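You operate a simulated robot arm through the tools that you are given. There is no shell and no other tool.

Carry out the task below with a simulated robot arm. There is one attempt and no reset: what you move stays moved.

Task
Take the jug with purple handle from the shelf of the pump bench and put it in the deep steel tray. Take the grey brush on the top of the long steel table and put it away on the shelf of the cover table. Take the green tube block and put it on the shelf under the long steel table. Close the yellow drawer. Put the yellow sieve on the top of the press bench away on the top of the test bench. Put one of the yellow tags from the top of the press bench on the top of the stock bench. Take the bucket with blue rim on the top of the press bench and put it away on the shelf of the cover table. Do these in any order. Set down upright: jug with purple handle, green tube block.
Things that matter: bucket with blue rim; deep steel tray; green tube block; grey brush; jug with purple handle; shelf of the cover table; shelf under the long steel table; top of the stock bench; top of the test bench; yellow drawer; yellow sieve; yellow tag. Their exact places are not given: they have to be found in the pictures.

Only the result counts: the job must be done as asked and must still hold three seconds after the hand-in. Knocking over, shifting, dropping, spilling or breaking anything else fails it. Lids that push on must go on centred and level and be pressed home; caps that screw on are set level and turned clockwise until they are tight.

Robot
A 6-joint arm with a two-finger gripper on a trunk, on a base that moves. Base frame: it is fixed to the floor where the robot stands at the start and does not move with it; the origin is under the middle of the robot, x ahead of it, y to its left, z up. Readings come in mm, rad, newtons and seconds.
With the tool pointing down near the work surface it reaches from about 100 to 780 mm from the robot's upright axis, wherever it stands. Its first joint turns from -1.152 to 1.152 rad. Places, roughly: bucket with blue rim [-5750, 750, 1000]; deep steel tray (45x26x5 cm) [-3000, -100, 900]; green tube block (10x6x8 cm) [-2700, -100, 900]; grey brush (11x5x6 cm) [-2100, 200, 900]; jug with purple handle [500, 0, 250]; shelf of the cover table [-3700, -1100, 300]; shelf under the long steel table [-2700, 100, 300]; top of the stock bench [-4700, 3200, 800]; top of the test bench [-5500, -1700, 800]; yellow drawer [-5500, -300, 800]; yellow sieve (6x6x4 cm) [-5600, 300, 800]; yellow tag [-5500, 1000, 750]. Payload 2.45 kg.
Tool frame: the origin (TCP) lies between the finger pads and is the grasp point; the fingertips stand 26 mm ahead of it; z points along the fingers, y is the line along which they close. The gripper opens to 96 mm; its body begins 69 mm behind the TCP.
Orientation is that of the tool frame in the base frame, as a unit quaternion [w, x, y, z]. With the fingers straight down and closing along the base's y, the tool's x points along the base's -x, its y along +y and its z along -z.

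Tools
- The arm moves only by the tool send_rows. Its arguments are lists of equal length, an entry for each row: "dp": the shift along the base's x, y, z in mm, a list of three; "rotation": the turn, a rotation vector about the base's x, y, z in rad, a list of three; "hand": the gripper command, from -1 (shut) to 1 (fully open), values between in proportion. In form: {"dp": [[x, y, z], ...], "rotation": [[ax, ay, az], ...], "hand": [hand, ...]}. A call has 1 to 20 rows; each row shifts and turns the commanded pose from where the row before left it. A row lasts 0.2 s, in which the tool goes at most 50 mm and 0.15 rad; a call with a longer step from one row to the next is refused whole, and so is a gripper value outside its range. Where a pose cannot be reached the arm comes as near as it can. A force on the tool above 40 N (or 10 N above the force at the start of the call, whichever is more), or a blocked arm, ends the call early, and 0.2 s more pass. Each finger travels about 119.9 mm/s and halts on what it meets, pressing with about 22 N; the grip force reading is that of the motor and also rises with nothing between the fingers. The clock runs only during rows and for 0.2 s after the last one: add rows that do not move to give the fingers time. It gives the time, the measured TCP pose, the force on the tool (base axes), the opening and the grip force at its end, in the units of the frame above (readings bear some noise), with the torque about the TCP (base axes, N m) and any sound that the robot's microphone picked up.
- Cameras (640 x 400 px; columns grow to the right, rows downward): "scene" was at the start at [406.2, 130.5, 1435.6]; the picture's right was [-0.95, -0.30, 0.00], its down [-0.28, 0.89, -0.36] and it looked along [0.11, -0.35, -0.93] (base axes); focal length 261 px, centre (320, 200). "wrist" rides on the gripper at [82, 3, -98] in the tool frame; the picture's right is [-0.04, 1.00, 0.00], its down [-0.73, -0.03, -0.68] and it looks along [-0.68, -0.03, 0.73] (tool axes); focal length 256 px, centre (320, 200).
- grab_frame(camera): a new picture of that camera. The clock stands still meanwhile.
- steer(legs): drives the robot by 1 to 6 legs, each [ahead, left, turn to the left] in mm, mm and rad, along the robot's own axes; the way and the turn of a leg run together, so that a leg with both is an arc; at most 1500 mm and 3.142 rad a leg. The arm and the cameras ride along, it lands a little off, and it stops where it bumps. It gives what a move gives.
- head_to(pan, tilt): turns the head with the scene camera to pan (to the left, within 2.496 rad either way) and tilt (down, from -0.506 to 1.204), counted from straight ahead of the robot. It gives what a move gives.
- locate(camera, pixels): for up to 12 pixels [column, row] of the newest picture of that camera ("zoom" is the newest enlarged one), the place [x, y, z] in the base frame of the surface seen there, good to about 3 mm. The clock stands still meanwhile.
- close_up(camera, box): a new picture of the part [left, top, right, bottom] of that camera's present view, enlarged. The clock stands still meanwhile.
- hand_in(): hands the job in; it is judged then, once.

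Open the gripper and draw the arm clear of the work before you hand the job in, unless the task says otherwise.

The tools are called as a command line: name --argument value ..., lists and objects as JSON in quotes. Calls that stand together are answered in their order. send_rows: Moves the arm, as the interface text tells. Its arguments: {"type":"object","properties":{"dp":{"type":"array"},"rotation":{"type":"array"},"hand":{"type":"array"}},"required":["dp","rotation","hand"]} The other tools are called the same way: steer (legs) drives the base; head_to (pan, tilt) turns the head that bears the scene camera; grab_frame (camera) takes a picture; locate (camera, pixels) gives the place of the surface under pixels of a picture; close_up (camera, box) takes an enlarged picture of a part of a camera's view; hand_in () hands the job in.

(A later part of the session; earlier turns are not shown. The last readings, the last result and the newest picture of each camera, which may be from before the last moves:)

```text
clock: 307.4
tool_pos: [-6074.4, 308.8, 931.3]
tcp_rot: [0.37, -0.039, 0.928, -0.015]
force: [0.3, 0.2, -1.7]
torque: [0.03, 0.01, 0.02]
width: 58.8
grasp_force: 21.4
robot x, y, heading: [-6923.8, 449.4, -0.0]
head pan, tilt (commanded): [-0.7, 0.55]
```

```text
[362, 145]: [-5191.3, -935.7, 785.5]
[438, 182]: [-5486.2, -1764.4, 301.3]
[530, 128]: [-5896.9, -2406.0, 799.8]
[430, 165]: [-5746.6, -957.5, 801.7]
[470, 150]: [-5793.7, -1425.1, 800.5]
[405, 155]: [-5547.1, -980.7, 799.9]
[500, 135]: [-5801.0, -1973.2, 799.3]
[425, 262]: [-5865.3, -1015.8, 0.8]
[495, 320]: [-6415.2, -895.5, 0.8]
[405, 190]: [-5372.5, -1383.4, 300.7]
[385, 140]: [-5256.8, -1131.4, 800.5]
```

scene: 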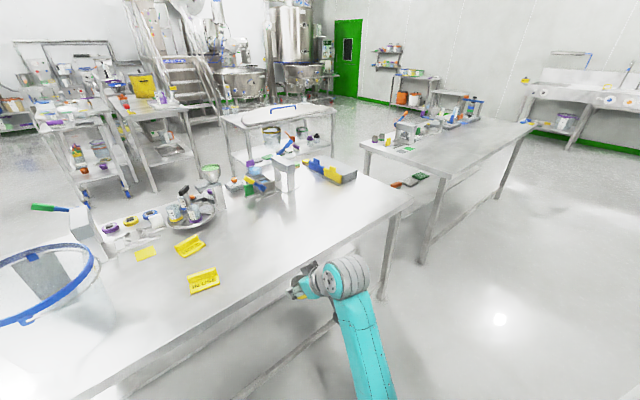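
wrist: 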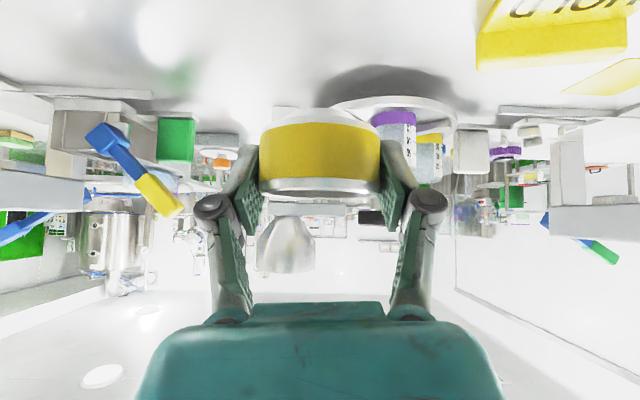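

Test bench top spans x -5190…-5900, y -935…-2406, z 800. Before strafing right I check for the wall panel on that side.

head_to --pan -1.5 --tilt 0.5

grab_frame --camera "scene"

locate --camera "scene" --pixels '[[320, 350], [320, 300], [320, 250], [400, 250], [450, 250], [500, 250], [550, 250], [250, 250], [420, 210], [380, 210], [600, 350], [200, 200]]'

```text
clock: 308.6
tool_pos: [-6075.5, 307.8, 930.7]
tcp_rot: [0.369, -0.039, 0.929, -0.015]
force: [-0.1, 0.2, 0.1]
torque: [0.01, 0.02, 0.02]
width: 59.0
grasp_force: 21.7
robot x, y, heading: [-6924.0, 445.1, -0.001]
head pan, tilt (commanded): [-1.499, 0.499]
```

```text
taken
```

scene: 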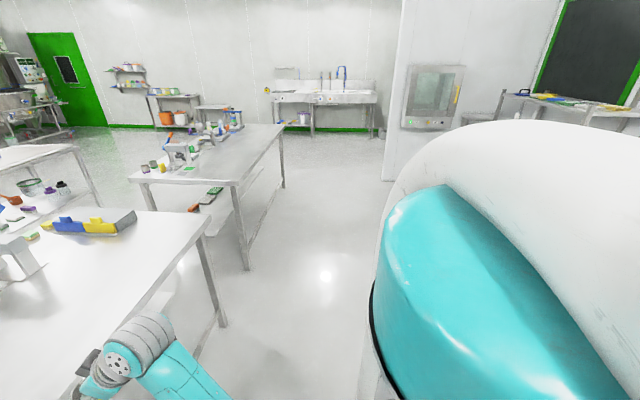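

```text
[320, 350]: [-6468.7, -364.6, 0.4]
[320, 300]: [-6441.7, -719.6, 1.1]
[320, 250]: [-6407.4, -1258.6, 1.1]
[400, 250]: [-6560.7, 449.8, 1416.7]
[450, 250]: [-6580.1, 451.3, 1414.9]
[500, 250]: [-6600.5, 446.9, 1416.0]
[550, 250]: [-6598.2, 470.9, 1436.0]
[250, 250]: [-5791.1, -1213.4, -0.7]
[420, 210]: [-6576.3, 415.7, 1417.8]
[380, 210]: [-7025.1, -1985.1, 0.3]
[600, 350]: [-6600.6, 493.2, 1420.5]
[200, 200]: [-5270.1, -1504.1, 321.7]
```

The wall corner is at about (-7080,-2500), far enough. I strafe right 1555 mm along the far side.

steer --legs '[[0, -1500, 0], [0, -55, 0]]'

head_to --pan 0.0 --tilt 0.75

grab_frame --camera "scene"

```text
clock: 316.5
tool_pos: [-6088.0, -1235.7, 931.1]
tcp_rot: [0.368, -0.035, 0.929, -0.016]
force: [-0.6, -0.6, -1.6]
torque: [-0.02, 0.03, 0.0]
width: 58.8
grasp_force: 21.7
robot x, y, heading: [-6939.1, -1083.5, -0.011]
head pan, tilt (commanded): [-1.499, 0.499]
```

```text
clock: 318.1
tool_pos: [-6086.8, -1235.3, 930.2]
tcp_rot: [0.369, -0.034, 0.929, -0.018]
force: [-0.1, -0.5, -1.3]
torque: [-0.01, 0.01, 0.0]
width: 58.5
grasp_force: 21.5
robot x, y, heading: [-6934.7, -1081.9, -0.01]
head pan, tilt (commanded): [0.0, 0.75]
```

```text
taken
```

scene: 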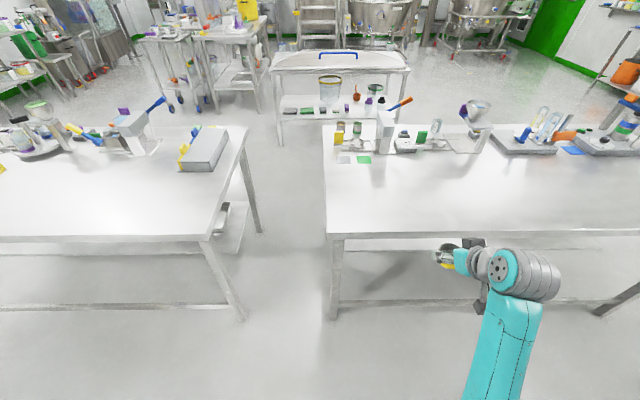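

The bench's far half is empty. I drive forward 340 mm and lower the sieve there.

steer --legs '[[340, 0, 0]]'

send_rows --dp '[[0, 0, -10], [0, 0, -20], [0, 0, -20], [0, 0, -20], [0, 0, -15], [0, 0, -5], [0, 0, 0]]' --rotation '[[0, 0, 0], [0, 0, 0], [0, 0, 0], [0, 0, 0], [0, 0, 0], [0, 0, 0], [0, 0, 0]]' --hand '[-1, -1, -1, -1, -1, -1, -1]'

grab_frame --camera "wrist"

```text
clock: 320.3
tool_pos: [-5743.7, -1224.8, 931.1]
tcp_rot: [0.369, -0.04, 0.928, -0.014]
force: [0.9, -0.1, -1.4]
torque: [0.02, -0.01, 0.04]
width: 58.9
grasp_force: 22.6
robot x, y, heading: [-6593.5, -1086.0, 0.003]
head pan, tilt (commanded): [0.0, 0.75]
```

```text
clock: 321.9
tool_pos: [-5744.4, -1225.0, 842.6]
tcp_rot: [0.369, -0.039, 0.928, -0.016]
force: [0.5, 0.3, -0.5]
torque: [0.02, 0.01, 0.01]
width: 58.8
grasp_force: 22.6
robot x, y, heading: [-6594.4, -1085.6, -0.0]
head pan, tilt (commanded): [0.0, 0.75]
```

```text
taken
```

wrist: 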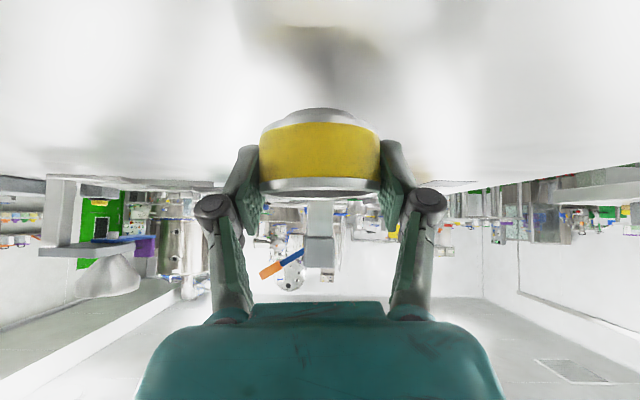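

Still a few mm above the bench (grasp was at z≈833). I lower in small steps to contact.

send_rows --dp '[[0, 0, -4], [0, 0, -3], [0, 0, 0]]' --rotation '[[0, 0, 0], [0, 0, 0], [0, 0, 0]]' --hand '[-1, -1, -1]'

send_rows --dp '[[0, 0, -2], [0, 0, 0]]' --rotation '[[0, 0, 0], [0, 0, 0]]' --hand '[-1, -1]'

```text
clock: 322.7
tool_pos: [-5744.6, -1226.1, 833.6]
tcp_rot: [0.369, -0.039, 0.928, -0.016]
force: [0.5, 0.5, -1.2]
torque: [-0.01, -0.02, 0.03]
width: 58.6
grasp_force: 22.4
robot x, y, heading: [-6594.2, -1087.8, -0.005]
head pan, tilt (commanded): [0.0, 0.75]
```

```text
clock: 323.3
tool_pos: [-5744.0, -1226.4, 834.1]
tcp_rot: [0.372, -0.039, 0.927, -0.015]
force: [1.6, -0.8, 13.8]
torque: [0.24, -0.03, -0.03]
width: 59.1
grasp_force: 22.1
robot x, y, heading: [-6597.0, -1087.1, 0.0]
head pan, tilt (commanded): [0.0, 0.75]
```

Contact (13.8 N). I ease 1 mm up and open the fingers, then rise.

send_rows --dp '[[0, 0, 1], [0, 0, 0], [0, 0, 0], [0, 0, 0]]' --rotation '[[0, 0, 0], [0, 0, 0], [0, 0, 0], [0, 0, 0]]' --hand '[-1, 0.5, 0.7, 0.7]'

send_rows --dp '[[0, 0, 10], [0, 0, 20], [0, 0, 25], [0, 0, 25], [0, 0, 20], [0, 0, 0]]' --rotation '[[0, 0, 0], [0, 0, 0], [0, 0, 0], [0, 0, 0], [0, 0, 0], [0, 0, 0]]' --hand '[0.7, 0.7, 0.7, 0.7, 0.7, 0.7]'

grab_frame --camera "wrist"

```text
clock: 324.3
tool_pos: [-5743.7, -1226.1, 833.8]
tcp_rot: [0.369, -0.04, 0.929, -0.015]
force: [0.8, -0.5, -0.4]
torque: [0.0, 0.0, 0.0]
width: 81.8
grasp_force: 0.0
robot x, y, heading: [-6597.6, -1083.4, 0.0]
head pan, tilt (commanded): [0.0, 0.75]
```

```text
clock: 325.7
tool_pos: [-5743.7, -1227.3, 932.9]
tcp_rot: [0.369, -0.04, 0.928, -0.015]
force: [-0.3, 0.4, -0.9]
torque: [-0.01, 0.01, -0.01]
width: 81.5
grasp_force: 0.2
robot x, y, heading: [-6595.9, -1087.9, -0.003]
head pan, tilt (commanded): [0.0, 0.75]
```

```text
taken
```

wrist: 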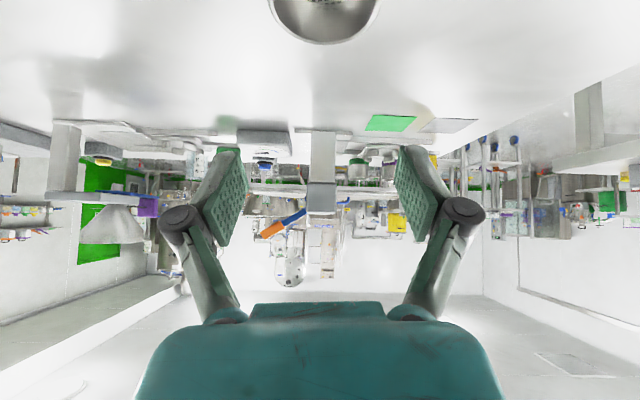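

The sieve stands on the test bench. Next the bucket: I back up and strafe left ~1900 mm to face it from the far side, where its rim's -y side has no handle.

steer --legs '[[-340, 0, 0], [0, 1500, 0], [0, 410, 0]]'

head_to --pan 0.0 --tilt 0.75

grab_frame --camera "scene"

```text
clock: 337.1
tool_pos: [-6056.0, 681.3, 933.8]
tcp_rot: [0.37, -0.032, 0.928, -0.018]
force: [-0.4, 0.3, 0.2]
torque: [0.0, 0.01, 0.03]
width: 81.7
grasp_force: 0.0
robot x, y, heading: [-6905.0, 835.9, -0.017]
head pan, tilt (commanded): [0.0, 0.75]
```

```text
clock: 337.7
tool_pos: [-6056.7, 681.5, 933.6]
tcp_rot: [0.369, -0.031, 0.929, -0.018]
force: [-0.3, -0.2, -0.1]
torque: [0.0, 0.01, 0.01]
width: 81.5
grasp_force: 0.0
robot x, y, heading: [-6903.6, 837.3, -0.016]
head pan, tilt (commanded): [0.0, 0.75]
```

```text
taken
```

scene: 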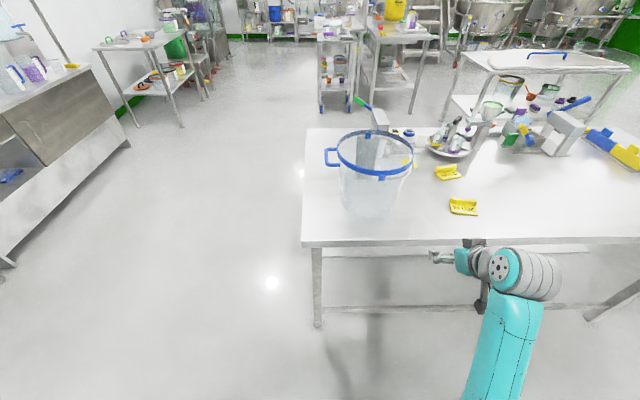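

I zoom on the bucket and measure the rim from this side.

close_up --camera "scene" --box '[310, 110, 450, 230]'

locate --camera "zoom" --pixels '[[310, 210], [200, 180], [130, 140], [420, 190], [474, 150], [480, 130], [250, 75], [400, 80], [70, 160], [65, 150], [450, 200], [474, 120]]'

```text
3.33 times, centred on (380, 170) of scene
```

zoom: 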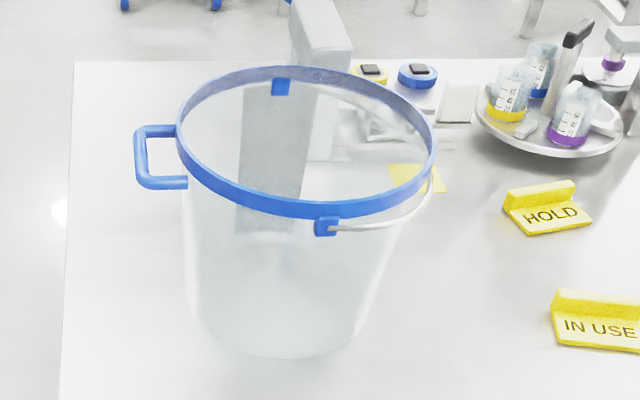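

```text
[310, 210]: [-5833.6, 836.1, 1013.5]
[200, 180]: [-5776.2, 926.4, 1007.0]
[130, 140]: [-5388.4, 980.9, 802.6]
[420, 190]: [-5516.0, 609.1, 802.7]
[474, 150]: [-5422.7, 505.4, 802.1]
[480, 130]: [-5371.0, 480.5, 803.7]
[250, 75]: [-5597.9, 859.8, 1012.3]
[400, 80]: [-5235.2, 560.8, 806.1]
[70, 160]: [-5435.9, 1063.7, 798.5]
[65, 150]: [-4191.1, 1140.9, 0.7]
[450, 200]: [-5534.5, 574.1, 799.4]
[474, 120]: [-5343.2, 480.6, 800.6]
```

The bucket (rim centre ≈(-5712,822), radius ≈122, rim z 1015) has a loop handle on +y, tabs on ±x and a thin wire on the -y side. I drive 150 mm closer to inspect with the wrist camera.

steer --legs '[[150, 0, 0.015]]'

grab_frame --camera "wrist"

close_up --camera "scene" --box '[290, 120, 450, 260]'

```text
clock: 339.1
tool_pos: [-5899.2, 694.2, 933.2]
tcp_rot: [0.369, -0.039, 0.928, -0.015]
force: [-0.1, -0.1, -0.1]
torque: [0.0, 0.03, -0.01]
width: 81.6
grasp_force: 0.0
robot x, y, heading: [-6753.4, 837.1, 0.002]
head pan, tilt (commanded): [0.0, 0.75]
```

```text
taken
```

wrist: 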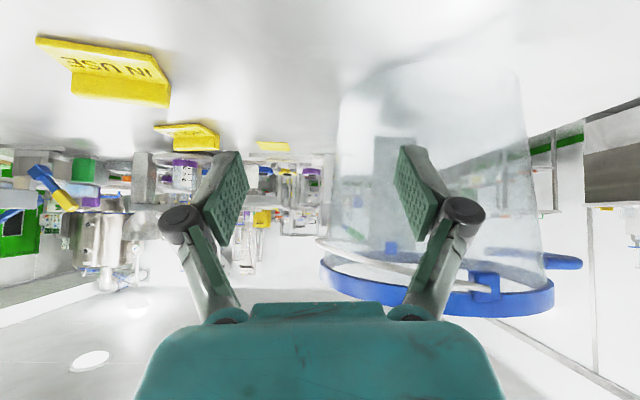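

```text
2.86 times, centred on (370, 190) of scene
```

zoom: 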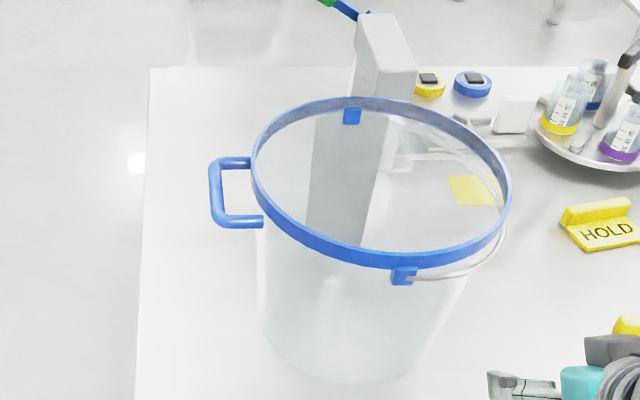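

I measure the loop handle, tab and wire precisely from this zoom.

locate --camera "zoom" --pixels '[[240, 221], [217, 195], [235, 163], [215, 215], [403, 275], [440, 277], [480, 260], [503, 230], [350, 255], [300, 235], [270, 205], [510, 180]]'

locate --camera "wrist" --pixels '[[485, 285], [400, 268], [340, 245], [320, 240], [540, 300], [560, 262], [450, 300], [350, 285]]'

```text
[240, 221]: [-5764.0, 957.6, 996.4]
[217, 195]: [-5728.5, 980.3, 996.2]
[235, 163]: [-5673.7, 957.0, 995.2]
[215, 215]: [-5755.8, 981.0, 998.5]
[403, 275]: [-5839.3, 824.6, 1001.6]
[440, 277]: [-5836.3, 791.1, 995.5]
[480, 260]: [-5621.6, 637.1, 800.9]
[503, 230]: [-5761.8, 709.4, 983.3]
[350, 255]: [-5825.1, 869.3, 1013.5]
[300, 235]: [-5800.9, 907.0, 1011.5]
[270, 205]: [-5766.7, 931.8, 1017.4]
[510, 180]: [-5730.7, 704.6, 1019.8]
```

```text
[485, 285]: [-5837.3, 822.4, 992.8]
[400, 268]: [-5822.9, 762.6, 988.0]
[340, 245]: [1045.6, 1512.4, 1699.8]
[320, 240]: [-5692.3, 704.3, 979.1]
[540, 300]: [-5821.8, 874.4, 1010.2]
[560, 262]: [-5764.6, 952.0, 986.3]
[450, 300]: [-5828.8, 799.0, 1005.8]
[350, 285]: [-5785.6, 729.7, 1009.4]
```

The wire lies against the wall under the rim (R≈120), so pinching the rim on the -y side is fine there. I raise the hand to see how high it can go at this tilt.

send_rows --dp '[[0, 0, 20], [0, 0, 20], [0, 0, 20], [0, 0, 20], [0, 0, 20], [0, 0, 20], [0, 0, 15], [0, 0, 0]]' --rotation '[[0, 0, 0], [0, 0, 0], [0, 0, 0], [0, 0, 0], [0, 0, 0], [0, 0, 0], [0, 0, 0], [0, 0, 0]]' --hand '[0.3, 0, -0.2, -0.2, -0.2, -0.2, -0.2, -0.2]'

```text
clock: 340.9
tool_pos: [-5899.2, 694.1, 1066.6]
tcp_rot: [0.368, -0.039, 0.929, -0.015]
force: [0.6, -0.4, -0.6]
torque: [-0.01, 0.0, -0.03]
width: 38.6
grasp_force: 0.1
robot x, y, heading: [-6750.2, 838.2, 0.0]
head pan, tilt (commanded): [0.0, 0.75]
```

Height 1066 is available. I reduce the tilt by ~7° and drive forward 170 mm over the rim's -y side.

send_rows --dp '[[0, 0, 0], [0, 0, 0], [0, 0, 0]]' --rotation '[[0, 0.06, 0], [0, 0.06, 0], [0, 0, 0]]' --hand '[-0.2, -0.2, -0.2]'

steer --legs '[[165, 0, 0]]'

grab_frame --camera "wrist"

grab_frame --camera "scene"

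```text
clock: 341.7
tool_pos: [-5875.1, 690.6, 1029.4]
tcp_rot: [0.316, -0.04, 0.948, -0.014]
force: [0.3, 0.3, -0.1]
torque: [0.01, 0.01, -0.01]
width: 38.7
grasp_force: 0.1
out of reach, approached as far as the arm can: row 1, 2
robot x, y, heading: [-6750.0, 833.3, 0.003]
head pan, tilt (commanded): [0.0, 0.75]
```

```text
clock: 343.1
tool_pos: [-5710.4, 693.5, 1030.1]
tcp_rot: [0.317, -0.042, 0.948, -0.012]
force: [-0.3, -1.2, 0.4]
torque: [-0.02, -0.01, 0.01]
width: 38.1
grasp_force: 0.0
robot x, y, heading: [-6587.3, 835.8, 0.005]
head pan, tilt (commanded): [0.0, 0.75]
```

```text
taken
```

wrist: 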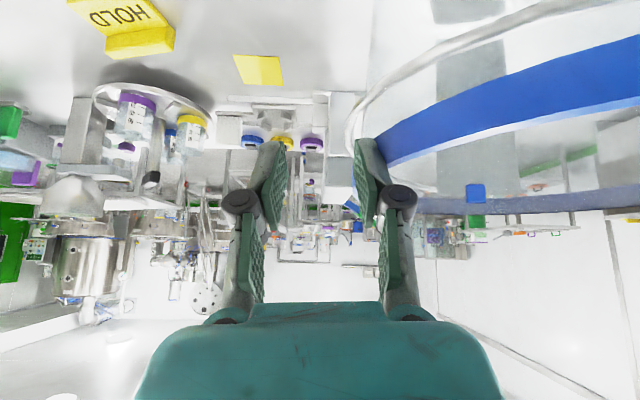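

```text
taken
```

scene: 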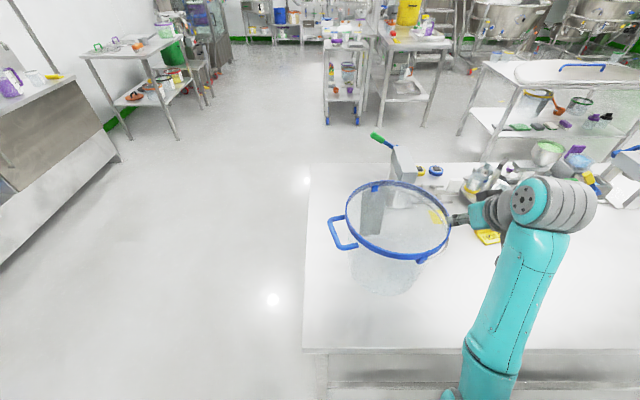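

The tilt change lowered the hand to z 1030, so the tips came close to the rim. I check whether the bucket moved.

close_up --camera "scene" --box '[310, 150, 510, 310]'

locate --camera "scene" --pixels '[[400, 256], [348, 215], [334, 232], [375, 187], [422, 259], [445, 225], [350, 249], [432, 246], [340, 245], [335, 222]]'

locate --camera "wrist" --pixels '[[385, 155], [420, 135], [480, 110], [560, 90], [400, 140], [476, 192], [360, 110], [400, 75]]'

```text
2.50 times, centred on (410, 230) of scene
```

zoom: 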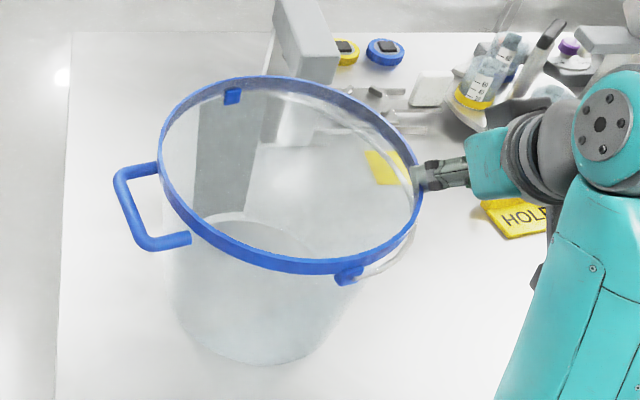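

```text
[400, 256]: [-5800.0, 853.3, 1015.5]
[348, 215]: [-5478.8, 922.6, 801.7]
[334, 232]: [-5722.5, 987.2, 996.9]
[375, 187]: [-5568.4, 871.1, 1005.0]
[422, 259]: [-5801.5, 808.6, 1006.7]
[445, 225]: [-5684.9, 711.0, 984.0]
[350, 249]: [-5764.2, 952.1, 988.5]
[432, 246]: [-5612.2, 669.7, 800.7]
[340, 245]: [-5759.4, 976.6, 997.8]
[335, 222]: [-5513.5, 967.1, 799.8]
```

```text
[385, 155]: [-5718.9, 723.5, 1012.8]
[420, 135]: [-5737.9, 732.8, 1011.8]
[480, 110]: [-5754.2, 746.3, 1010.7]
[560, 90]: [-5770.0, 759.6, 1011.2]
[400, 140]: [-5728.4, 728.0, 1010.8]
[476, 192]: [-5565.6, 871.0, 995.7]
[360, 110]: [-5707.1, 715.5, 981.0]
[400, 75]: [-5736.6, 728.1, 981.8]
```

The bucket was nudged ~30 mm (+x,+y) and turned ~12° by the left fingertip; centre is now ≈(-5684,838). I raise the hand clear, tilting back to 43°.

send_rows --dp '[[0, 0, 12], [0, 0, 12], [0, 0, 12], [0, 0, 10], [0, 0, 0]]' --rotation '[[0, -0.03, 0], [0, -0.03, 0], [0, -0.03, 0], [0, -0.03, 0], [0, 0, 0]]' --hand '[-0.2, -0.2, -0.2, -0.2, -0.2]'

grab_frame --camera "wrist"

grab_frame --camera "scene"

```text
clock: 344.3
tool_pos: [-5710.3, 694.3, 1076.8]
tcp_rot: [0.372, -0.042, 0.927, -0.014]
force: [0.1, 0.5, -0.3]
torque: [0.02, -0.01, -0.01]
width: 38.3
grasp_force: 0.0
robot x, y, heading: [-6582.3, 835.1, 0.003]
head pan, tilt (commanded): [0.0, 0.75]
```

```text
taken
```

wrist: 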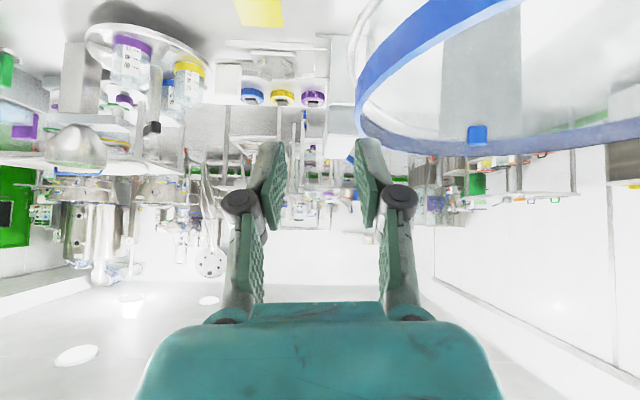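

```text
taken
```

scene: 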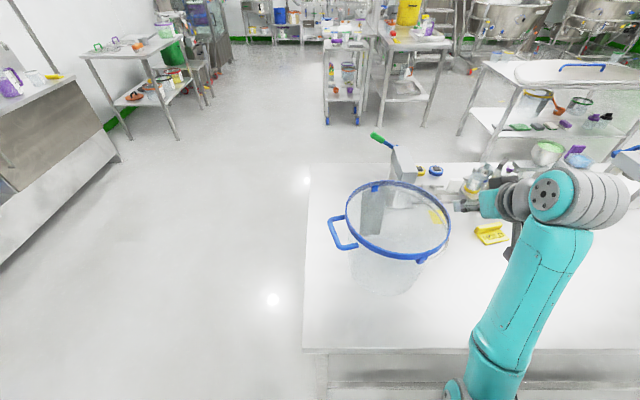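

I locate several rim points to fit the circle.

locate --camera "wrist" --pixels '[[362, 85], [380, 50], [430, 12], [362, 115], [400, 143], [450, 150], [560, 140], [352, 60], [357, 40], [477, 133]]'

locate --camera "scene" --pixels '[[400, 257], [370, 245], [352, 225], [425, 252], [445, 235], [350, 200], [375, 187], [421, 258], [340, 245], [330, 222]]'

```text
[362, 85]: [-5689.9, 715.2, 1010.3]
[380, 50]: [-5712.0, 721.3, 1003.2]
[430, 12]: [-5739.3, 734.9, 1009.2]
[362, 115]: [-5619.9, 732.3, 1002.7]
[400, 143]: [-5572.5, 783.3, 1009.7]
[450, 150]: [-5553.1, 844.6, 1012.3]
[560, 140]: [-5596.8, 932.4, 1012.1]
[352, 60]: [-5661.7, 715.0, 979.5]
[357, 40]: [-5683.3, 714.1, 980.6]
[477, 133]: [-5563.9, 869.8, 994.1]
```

```text
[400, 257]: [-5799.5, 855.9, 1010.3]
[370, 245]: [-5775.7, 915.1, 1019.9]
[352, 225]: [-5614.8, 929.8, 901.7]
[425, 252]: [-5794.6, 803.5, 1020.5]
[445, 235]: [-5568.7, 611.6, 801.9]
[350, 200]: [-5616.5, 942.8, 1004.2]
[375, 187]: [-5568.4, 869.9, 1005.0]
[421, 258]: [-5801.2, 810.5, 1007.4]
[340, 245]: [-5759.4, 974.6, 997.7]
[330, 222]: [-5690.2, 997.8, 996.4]
```

Fit: centre ≈(-5676,838), R≈121; the -y rim is at (-5676,718). I move the hand to (-5690,718), open to 50 mm and descend to z≈1035.

send_rows --dp '[[10, 12, 0], [10, 12, 0], [0, 0, -15], [0, 0, -15], [0, 0, -10], [0, 0, 0]]' --rotation '[[0, 0, 0], [0, 0, 0], [0, 0, 0], [0, 0, 0], [0, 0, 0], [0, 0, 0]]' --hand '[0.0, 0.05, 0.05, 0.05, 0.05, 0.05]'

grab_frame --camera "wrist"

close_up --camera "scene" --box '[350, 150, 550, 290]'

```text
clock: 345.7
tool_pos: [-5690.0, 718.8, 1036.8]
tcp_rot: [0.372, -0.042, 0.927, -0.014]
force: [0.7, 0.5, -0.3]
torque: [-0.01, 0.01, -0.02]
width: 50.2
grasp_force: 0.1
robot x, y, heading: [-6585.5, 833.8, 0.004]
head pan, tilt (commanded): [0.0, 0.75]
```

```text
taken
```

wrist: 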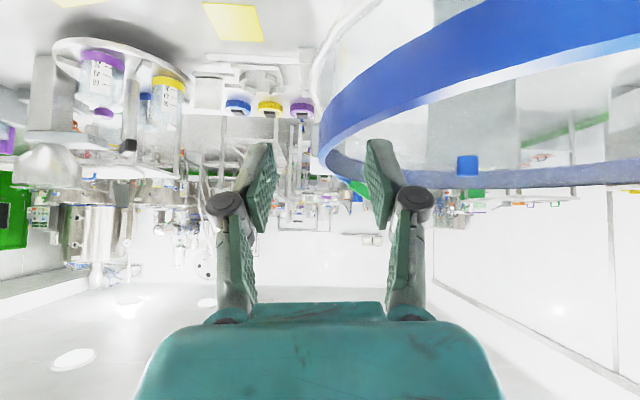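

```text
2.86 times, centred on (450, 220) of scene
```

zoom: 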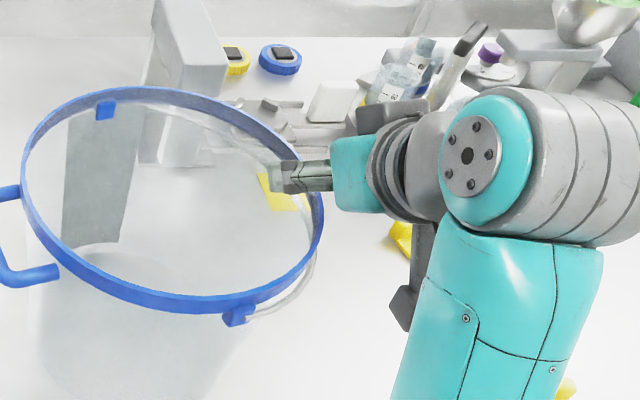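

The rim arc passes centrally (col ~320) between the fingertips (262/378). I descend slowly, monitoring force.

send_rows --dp '[[0, 0, -7], [0, 0, -7], [0, 0, 0]]' --rotation '[[0, 0, 0], [0, 0, 0], [0, 0, 0]]' --hand '[0.05, 0.05, 0.05]'

send_rows --dp '[[0, 0, -5], [0, 0, -5], [0, 0, 0]]' --rotation '[[0, 0, 0], [0, 0, 0], [0, 0, 0]]' --hand '[0.05, 0.05, 0.05]'

grab_frame --camera "wrist"

```text
clock: 346.5
tool_pos: [-5690.2, 717.1, 1021.5]
tcp_rot: [0.372, -0.042, 0.927, -0.014]
force: [0.0, -0.4, -0.9]
torque: [0.04, 0.01, 0.0]
width: 50.4
grasp_force: 0.1
robot x, y, heading: [-6587.0, 838.3, 0.001]
head pan, tilt (commanded): [0.0, 0.75]
```

```text
clock: 347.3
tool_pos: [-5689.4, 716.8, 1011.9]
tcp_rot: [0.372, -0.041, 0.927, -0.015]
force: [0.4, 0.6, -0.5]
torque: [0.01, 0.02, -0.02]
width: 50.4
grasp_force: 0.1
robot x, y, heading: [-6585.2, 834.5, 0.002]
head pan, tilt (commanded): [0.0, 0.75]
```

```text
taken
```

wrist: 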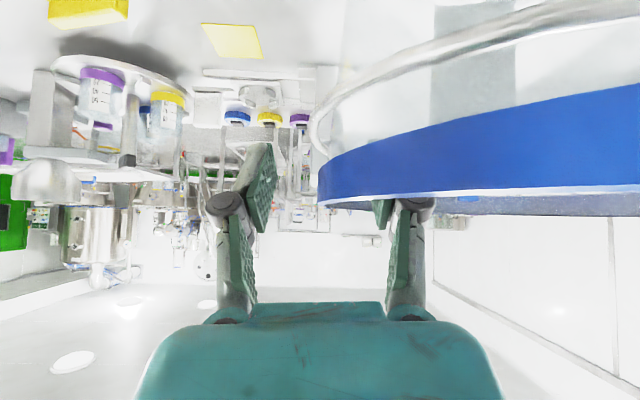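

No contact yet; the right finger is inside, the left outside. I go down another 10 mm carefully.

send_rows --dp '[[0, 0, -4], [0, 0, -4], [0, 0, 0]]' --rotation '[[0, 0, 0], [0, 0, 0], [0, 0, 0]]' --hand '[0.05, 0.05, 0.05]'

send_rows --dp '[[0, 0, -3], [0, 0, -3], [0, 0, 0]]' --rotation '[[0, 0, 0], [0, 0, 0], [0, 0, 0]]' --hand '[0.05, 0.05, 0.05]'

grab_frame --camera "wrist"

```text
clock: 348.1
tool_pos: [-5690.8, 717.3, 1005.5]
tcp_rot: [0.372, -0.041, 0.927, -0.015]
force: [0.0, -0.1, -0.2]
torque: [0.04, 0.0, 0.0]
width: 50.4
grasp_force: 0.0
robot x, y, heading: [-6588.4, 832.2, 0.006]
head pan, tilt (commanded): [0.0, 0.75]
```

```text
clock: 348.9
tool_pos: [-5689.6, 717.9, 1000.0]
tcp_rot: [0.372, -0.04, 0.927, -0.016]
force: [0.0, 0.4, 0.0]
torque: [-0.01, 0.02, -0.01]
width: 50.3
grasp_force: 0.0
robot x, y, heading: [-6588.2, 834.9, 0.003]
head pan, tilt (commanded): [0.0, 0.75]
```

```text
taken
```

wrist: 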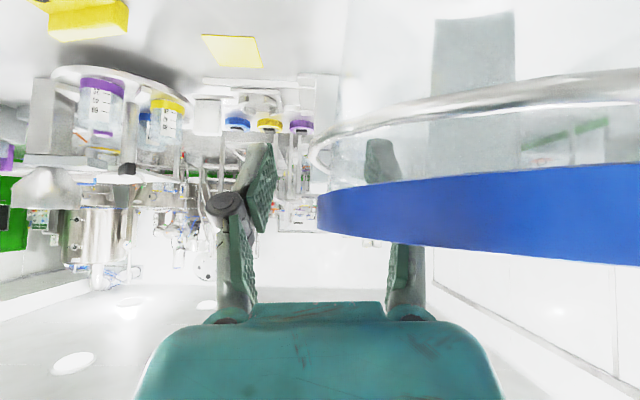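

Still free. I lower 5 mm more and close.

send_rows --dp '[[0, 0, -3], [0, 0, -2], [0, 0, 0]]' --rotation '[[0, 0, 0], [0, 0, 0], [0, 0, 0]]' --hand '[0.05, 0.05, 0.05]'

send_rows --dp '[[0, 0, 0], [0, 0, 0], [0, 0, 0], [0, 0, 0], [0, 0, 0]]' --rotation '[[0, 0, 0], [0, 0, 0], [0, 0, 0], [0, 0, 0], [0, 0, 0]]' --hand '[-0.2, -0.5, -1, -1, -1]'

grab_frame --camera "wrist"

grab_frame --camera "scene"

```text
clock: 349.7
tool_pos: [-5691.0, 716.5, 993.5]
tcp_rot: [0.372, -0.041, 0.927, -0.015]
force: [-0.1, 1.1, 1.9]
torque: [0.04, 0.12, -0.05]
width: 50.4
grasp_force: 0.2
robot x, y, heading: [-6589.2, 836.9, 0.005]
head pan, tilt (commanded): [0.0, 0.75]
```

```text
clock: 350.9
tool_pos: [-5690.7, 716.1, 993.0]
tcp_rot: [0.372, -0.041, 0.927, -0.015]
force: [0.2, 0.8, 1.7]
torque: [0.6, 0.17, -0.22]
width: 6.9
grasp_force: 21.9
robot x, y, heading: [-6585.8, 833.5, -0.0]
head pan, tilt (commanded): [0.0, 0.75]
```

```text
taken
```

wrist: 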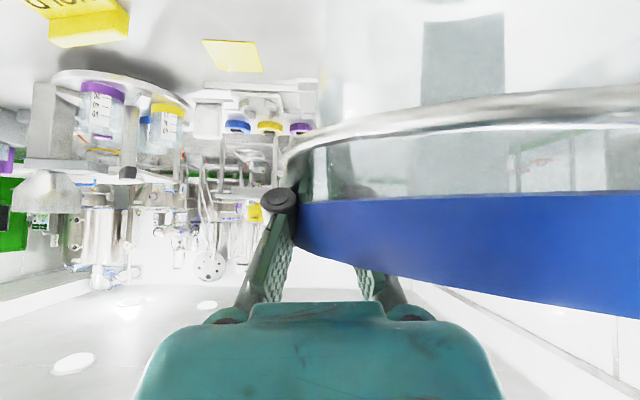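

```text
taken
```

scene: 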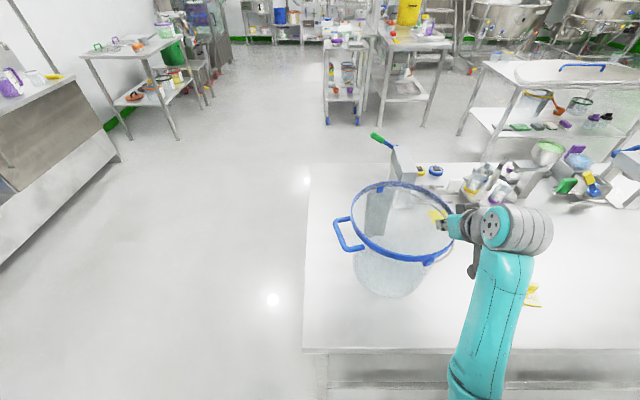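

The rim is pinched (6.9 mm, 22 N). I test-lift 12 mm.

send_rows --dp '[[0, 0, 3], [0, 0, 4], [0, 0, 5], [0, 0, 0], [0, 0, 0]]' --rotation '[[0, 0, 0], [0, 0, 0], [0, 0, 0], [0, 0, 0], [0, 0, 0]]' --hand '[-1, -1, -1, -1, -1]'

grab_frame --camera "wrist"

close_up --camera "scene" --box '[310, 150, 510, 310]'

```text
clock: 352.1
tool_pos: [-5690.3, 719.1, 1004.1]
tcp_rot: [0.371, -0.041, 0.927, -0.015]
force: [1.2, 0.0, 1.6]
torque: [0.61, -0.28, -0.17]
width: 6.0
grasp_force: 22.2
robot x, y, heading: [-6587.4, 837.1, 0.007]
head pan, tilt (commanded): [0.0, 0.75]
```

```text
taken
```

wrist: 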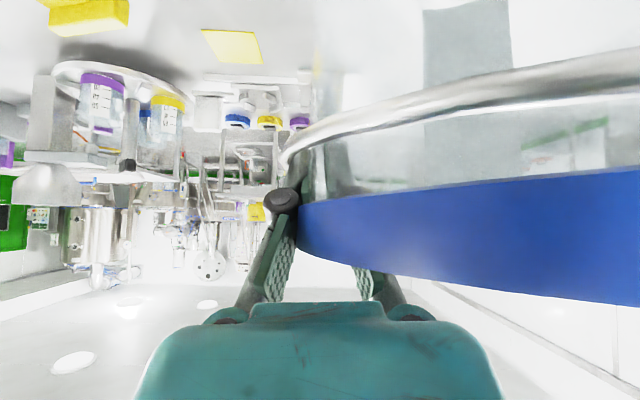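

```text
2.50 times, centred on (410, 230) of scene
```

zoom: 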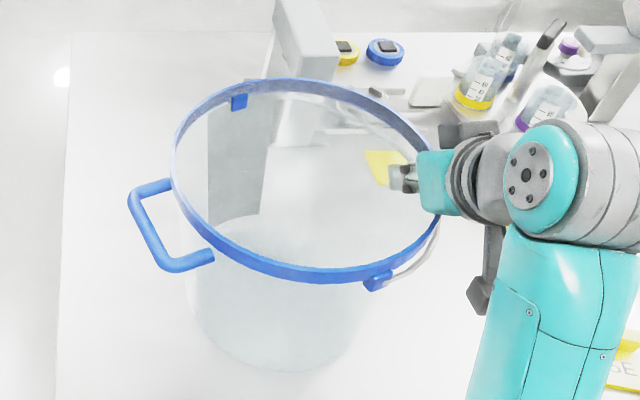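

The reading shows no weight; I check the bucket's heights to see if it lifts or slips.

locate --camera "zoom" --pixels '[[300, 272], [200, 225], [175, 190], [240, 102], [375, 281], [160, 262], [135, 205], [420, 130], [270, 340], [330, 350]]'

locate --camera "wrist" --pixels '[[310, 225], [350, 230], [420, 225], [500, 230], [600, 240], [320, 200], [450, 195], [600, 185]]'

```text
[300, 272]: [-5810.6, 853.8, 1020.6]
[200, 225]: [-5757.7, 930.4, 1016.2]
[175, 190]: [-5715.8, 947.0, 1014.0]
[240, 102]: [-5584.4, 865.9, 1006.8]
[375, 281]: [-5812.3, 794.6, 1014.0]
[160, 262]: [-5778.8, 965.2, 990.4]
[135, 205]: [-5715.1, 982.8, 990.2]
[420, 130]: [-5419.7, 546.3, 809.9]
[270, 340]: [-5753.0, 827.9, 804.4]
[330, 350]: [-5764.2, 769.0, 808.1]
```

```text
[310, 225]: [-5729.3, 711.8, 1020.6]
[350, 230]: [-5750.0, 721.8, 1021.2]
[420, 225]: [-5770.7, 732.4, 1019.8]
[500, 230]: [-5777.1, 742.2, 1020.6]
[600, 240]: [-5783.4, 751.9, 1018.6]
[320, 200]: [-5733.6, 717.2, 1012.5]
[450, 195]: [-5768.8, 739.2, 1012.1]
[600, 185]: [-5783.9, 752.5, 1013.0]
```

The pinch side rose ~10 mm while the far side still rests on the bench. I lift 15 mm more and watch the force.

send_rows --dp '[[0, 0, 5], [0, 0, 5], [0, 0, 5], [0, 0, 0], [0, 0, 0]]' --rotation '[[0, 0, 0], [0, 0, 0], [0, 0, 0], [0, 0, 0], [0, 0, 0]]' --hand '[-1, -1, -1, -1, -1]'

grab_frame --camera "wrist"

close_up --camera "scene" --box '[310, 150, 510, 310]'

locate --camera "zoom" --pixels '[[300, 272], [200, 225], [175, 190], [240, 102], [375, 281], [160, 262], [135, 205], [270, 340], [330, 350], [250, 365]]'

```text
clock: 353.3
tool_pos: [-5691.7, 717.7, 1019.0]
tcp_rot: [0.371, -0.041, 0.928, -0.015]
force: [-0.6, 0.3, -2.3]
torque: [-0.01, 0.02, 0.0]
width: 6.0
grasp_force: 21.8
robot x, y, heading: [-6584.2, 837.5, 0.006]
head pan, tilt (commanded): [0.0, 0.75]
```

```text
taken
```

wrist: 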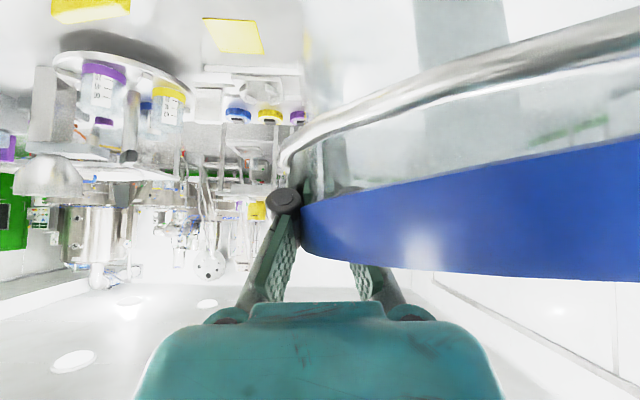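

```text
2.50 times, centred on (410, 230) of scene
```

zoom: 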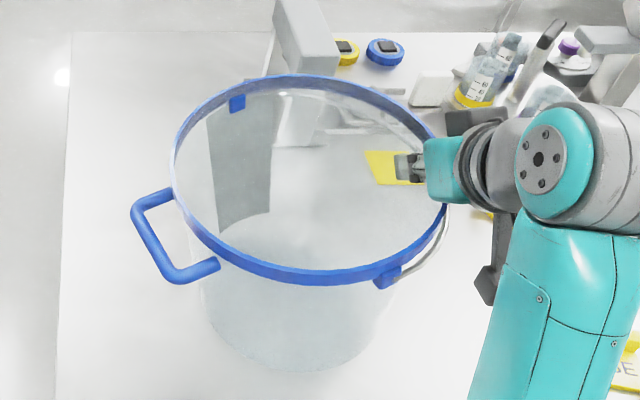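

```text
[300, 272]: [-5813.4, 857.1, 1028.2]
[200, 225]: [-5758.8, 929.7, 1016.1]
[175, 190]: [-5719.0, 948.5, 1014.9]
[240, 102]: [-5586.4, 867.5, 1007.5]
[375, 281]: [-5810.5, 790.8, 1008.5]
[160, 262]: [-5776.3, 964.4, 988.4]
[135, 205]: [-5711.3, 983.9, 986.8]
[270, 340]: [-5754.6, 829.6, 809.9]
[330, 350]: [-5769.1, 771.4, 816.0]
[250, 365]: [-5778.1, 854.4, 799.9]
```

Now carrying 2.3 N with the far edge still resting. I lift another 25 mm to see whether the grip holds the moment.

send_rows --dp '[[0, 0, 6], [0, 0, 6], [0, 0, 6], [0, 0, 7], [0, 0, 0], [0, 0, 0]]' --rotation '[[0, 0, 0], [0, 0, 0], [0, 0, 0], [0, 0, 0], [0, 0, 0], [0, 0, 0]]' --hand '[-1, -1, -1, -1, -1, -1]'

grab_frame --camera "wrist"

close_up --camera "scene" --box '[310, 150, 510, 310]'

```text
clock: 354.7
tool_pos: [-5690.4, 717.6, 1044.7]
tcp_rot: [0.372, -0.041, 0.927, -0.015]
force: [0.3, -0.6, -3.0]
torque: [-0.29, -0.01, 0.0]
width: 5.8
grasp_force: 22.2
robot x, y, heading: [-6584.4, 836.5, 0.004]
head pan, tilt (commanded): [0.0, 0.75]
```

```text
taken
```

wrist: 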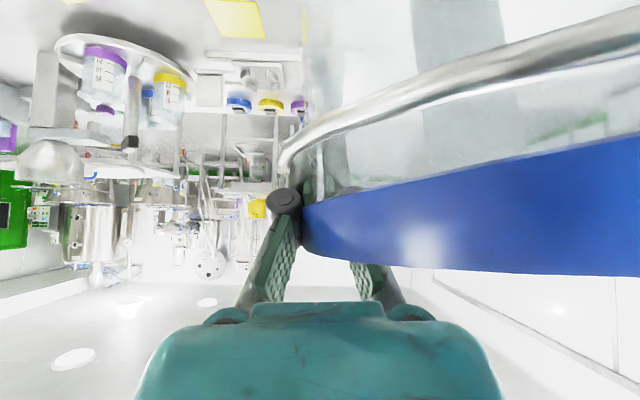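

```text
2.50 times, centred on (410, 230) of scene
```

zoom: 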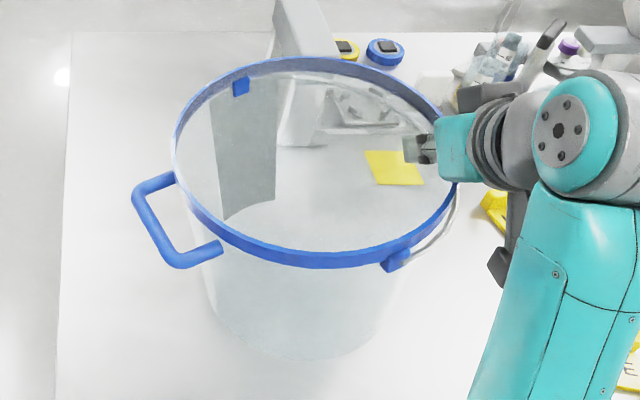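

The bucket is fully lifted: ~3 N, moment 0.29 N·m, steady. I lift 25 mm more and back out over the bench's far edge.

send_rows --dp '[[0, 0, 6], [0, 0, 7], [0, 0, 7], [0, 0, 5], [0, 0, 0]]' --rotation '[[0, 0, 0], [0, 0, 0], [0, 0, 0], [0, 0, 0], [0, 0, 0]]' --hand '[-1, -1, -1, -1, -1]'

steer --legs '[[-600, 0, 0]]'

grab_frame --camera "wrist"

grab_frame --camera "scene"

```text
clock: 355.9
tool_pos: [-5690.6, 717.5, 1069.3]
tcp_rot: [0.372, -0.041, 0.927, -0.016]
force: [-0.4, 0.1, -3.2]
torque: [-0.28, -0.02, 0.02]
width: 6.1
grasp_force: 22.3
robot x, y, heading: [-6586.9, 835.7, 0.005]
head pan, tilt (commanded): [0.0, 0.75]
```

```text
clock: 359.3
tool_pos: [-6280.7, 716.3, 1069.2]
tcp_rot: [0.372, -0.041, 0.927, -0.015]
force: [0.0, -0.1, -3.0]
torque: [-0.3, -0.01, 0.0]
width: 5.9
grasp_force: 21.8
robot x, y, heading: [-7175.1, 833.3, 0.003]
head pan, tilt (commanded): [0.0, 0.75]
```

```text
taken
```

wrist: 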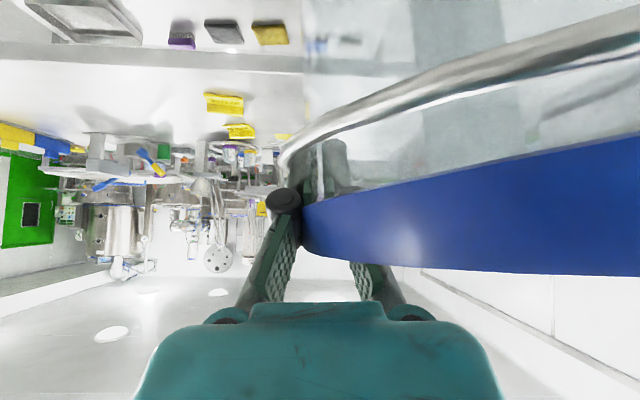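

```text
taken
```

scene: 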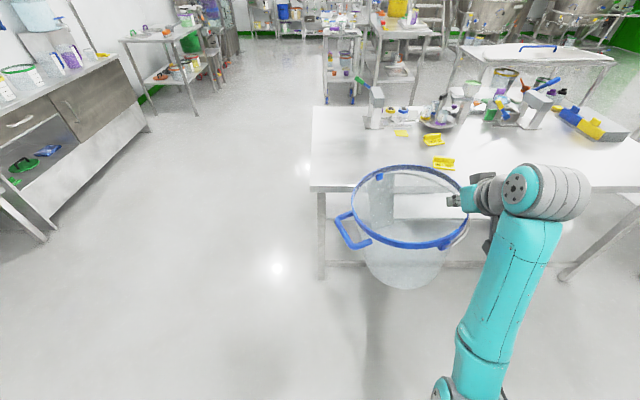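

The bucket holds steady. I'll go around the bench's +y end, then face -y in the aisle beside the cover table, so the bucket (on my left side) points toward its shelf.

steer --legs '[[0, 1020, 0], [1500, 0, 0], [1050, 0, 0]]'

grab_frame --camera "wrist"

steer --legs '[[0, 0, -1.57]]'

head_to --pan 0.2 --tilt 0.55

grab_frame --camera "scene"

```text
clock: 376.5
tool_pos: [-3763.2, 1705.7, 1069.8]
tcp_rot: [0.372, -0.039, 0.927, -0.015]
force: [-0.3, 0.2, -3.5]
torque: [-0.25, -0.01, 0.0]
width: 6.1
grasp_force: 22.1
robot x, y, heading: [-4664.4, 1825.1, -0.002]
head pan, tilt (commanded): [0.0, 0.75]
```

```text
taken
```

wrist: 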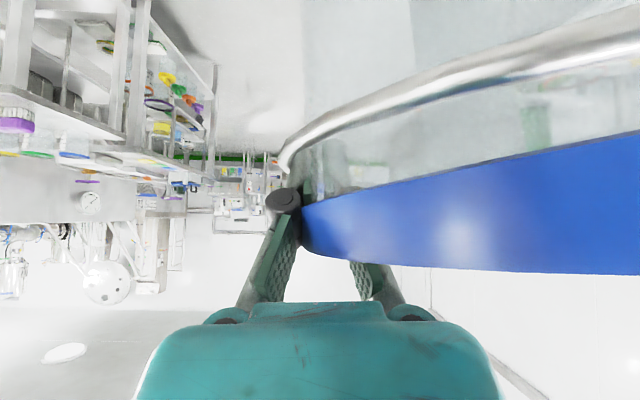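

```text
clock: 380.7
tool_pos: [-4773.0, 927.9, 1069.5]
tcp_rot: [0.253, 0.625, 0.687, -0.273]
force: [-0.2, 0.4, -3.0]
torque: [0.0, 0.28, -0.01]
width: 5.8
grasp_force: 21.7
robot x, y, heading: [-4663.0, 1824.1, -1.562]
head pan, tilt (commanded): [0.0, 0.75]
```

```text
clock: 381.4
tool_pos: [-4773.2, 928.0, 1070.8]
tcp_rot: [0.253, 0.625, 0.687, -0.273]
force: [-0.3, -0.2, -3.0]
torque: [0.0, 0.29, 0.0]
width: 5.9
grasp_force: 21.5
robot x, y, heading: [-4664.2, 1824.8, -1.561]
head pan, tilt (commanded): [0.201, 0.55]
```

```text
taken
```

scene: 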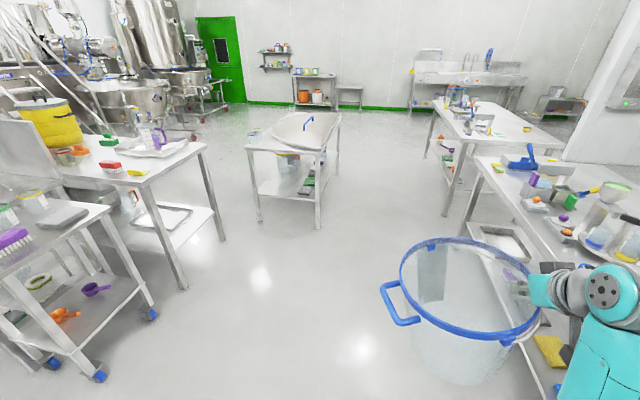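

I zoom in on the cover table's shelf from here.

close_up --camera "scene" --box '[230, 100, 360, 240]'

locate --camera "zoom" --pixels '[[140, 320], [370, 380], [250, 300], [330, 330], [300, 260], [355, 260], [380, 240], [200, 220], [260, 210], [330, 180], [310, 290], [400, 160]]'

```text
2.86 times, centred on (295, 170) of scene
```

zoom: 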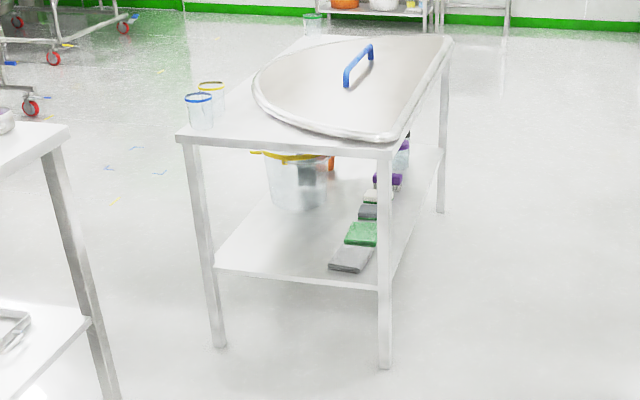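

```text
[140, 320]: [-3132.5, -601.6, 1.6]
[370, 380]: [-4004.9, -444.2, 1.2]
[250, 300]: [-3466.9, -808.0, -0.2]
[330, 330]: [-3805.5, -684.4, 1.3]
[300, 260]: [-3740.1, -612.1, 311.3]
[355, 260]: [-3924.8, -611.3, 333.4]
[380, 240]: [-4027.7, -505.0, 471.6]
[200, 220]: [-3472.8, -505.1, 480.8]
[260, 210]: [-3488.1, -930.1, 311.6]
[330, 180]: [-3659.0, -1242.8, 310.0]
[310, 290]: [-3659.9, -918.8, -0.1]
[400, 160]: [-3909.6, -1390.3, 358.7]
```

There is a free area on the shelf at its y=-514 end: x -3880…-3480, y -560…-850 (shelf z 311). I check the bucket's tilt in my grip and the obstacles beside that approach.

locate --camera "scene" --pixels '[[400, 265], [385, 290], [410, 320], [440, 325], [490, 338], [535, 315], [470, 238], [420, 248], [110, 210], [150, 315], [205, 145], [180, 290]]'

```text
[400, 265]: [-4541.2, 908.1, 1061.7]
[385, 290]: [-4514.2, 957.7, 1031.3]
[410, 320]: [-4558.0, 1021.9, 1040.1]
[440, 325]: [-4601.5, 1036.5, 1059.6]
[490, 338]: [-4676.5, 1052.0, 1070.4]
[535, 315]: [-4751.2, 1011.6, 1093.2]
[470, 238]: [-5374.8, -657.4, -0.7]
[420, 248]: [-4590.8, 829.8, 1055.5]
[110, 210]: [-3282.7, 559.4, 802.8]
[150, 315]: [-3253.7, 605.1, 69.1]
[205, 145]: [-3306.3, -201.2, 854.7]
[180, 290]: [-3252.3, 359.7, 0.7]
```

The bucket rolls ~8.5° (+x side low). I level it by rolling the wrist 0.14 rad, then strafe left ~940 mm to x≈-3720 in front of the cover table's end.

send_rows --dp '[[0, 0, 0], [0, 0, 0], [0, 0, 0], [0, 0, 0]]' --rotation '[[0, -0.05, 0], [0, -0.05, 0], [0, -0.04, 0], [0, 0, 0]]' --hand '[-1, -1, -1, -1]'

steer --legs '[[0, 940, -0.01]]'

head_to --pan 0.0 --tilt 0.6

grab_frame --camera "scene"

```text
clock: 382.4
tool_pos: [-4771.6, 927.2, 1069.6]
tcp_rot: [0.3, 0.643, 0.667, -0.229]
force: [-0.3, -0.8, -3.2]
torque: [-0.04, 0.34, -0.02]
width: 5.9
grasp_force: 22.2
robot x, y, heading: [-4657.8, 1823.4, -1.561]
head pan, tilt (commanded): [0.201, 0.55]
```

```text
clock: 387.3
tool_pos: [-3868.7, 928.4, 1071.0]
tcp_rot: [0.298, 0.651, 0.658, -0.232]
force: [-0.5, -0.5, -2.7]
torque: [0.02, 0.32, -0.02]
width: 6.2
grasp_force: 21.4
robot x, y, heading: [-3732.5, 1824.1, -1.59]
head pan, tilt (commanded): [0.201, 0.55]
```

```text
clock: 388.0
tool_pos: [-3868.8, 928.6, 1070.1]
tcp_rot: [0.298, 0.651, 0.658, -0.232]
force: [0.2, 0.5, -2.7]
torque: [-0.02, 0.35, 0.0]
width: 5.9
grasp_force: 21.8
robot x, y, heading: [-3730.0, 1821.8, -1.588]
head pan, tilt (commanded): [0.0, 0.6]
```

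```text
taken
```

scene: 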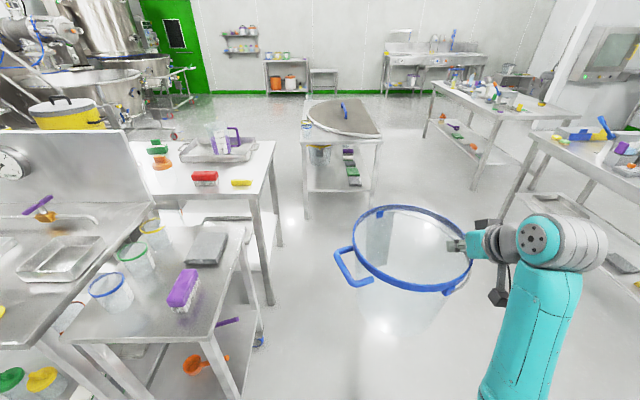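

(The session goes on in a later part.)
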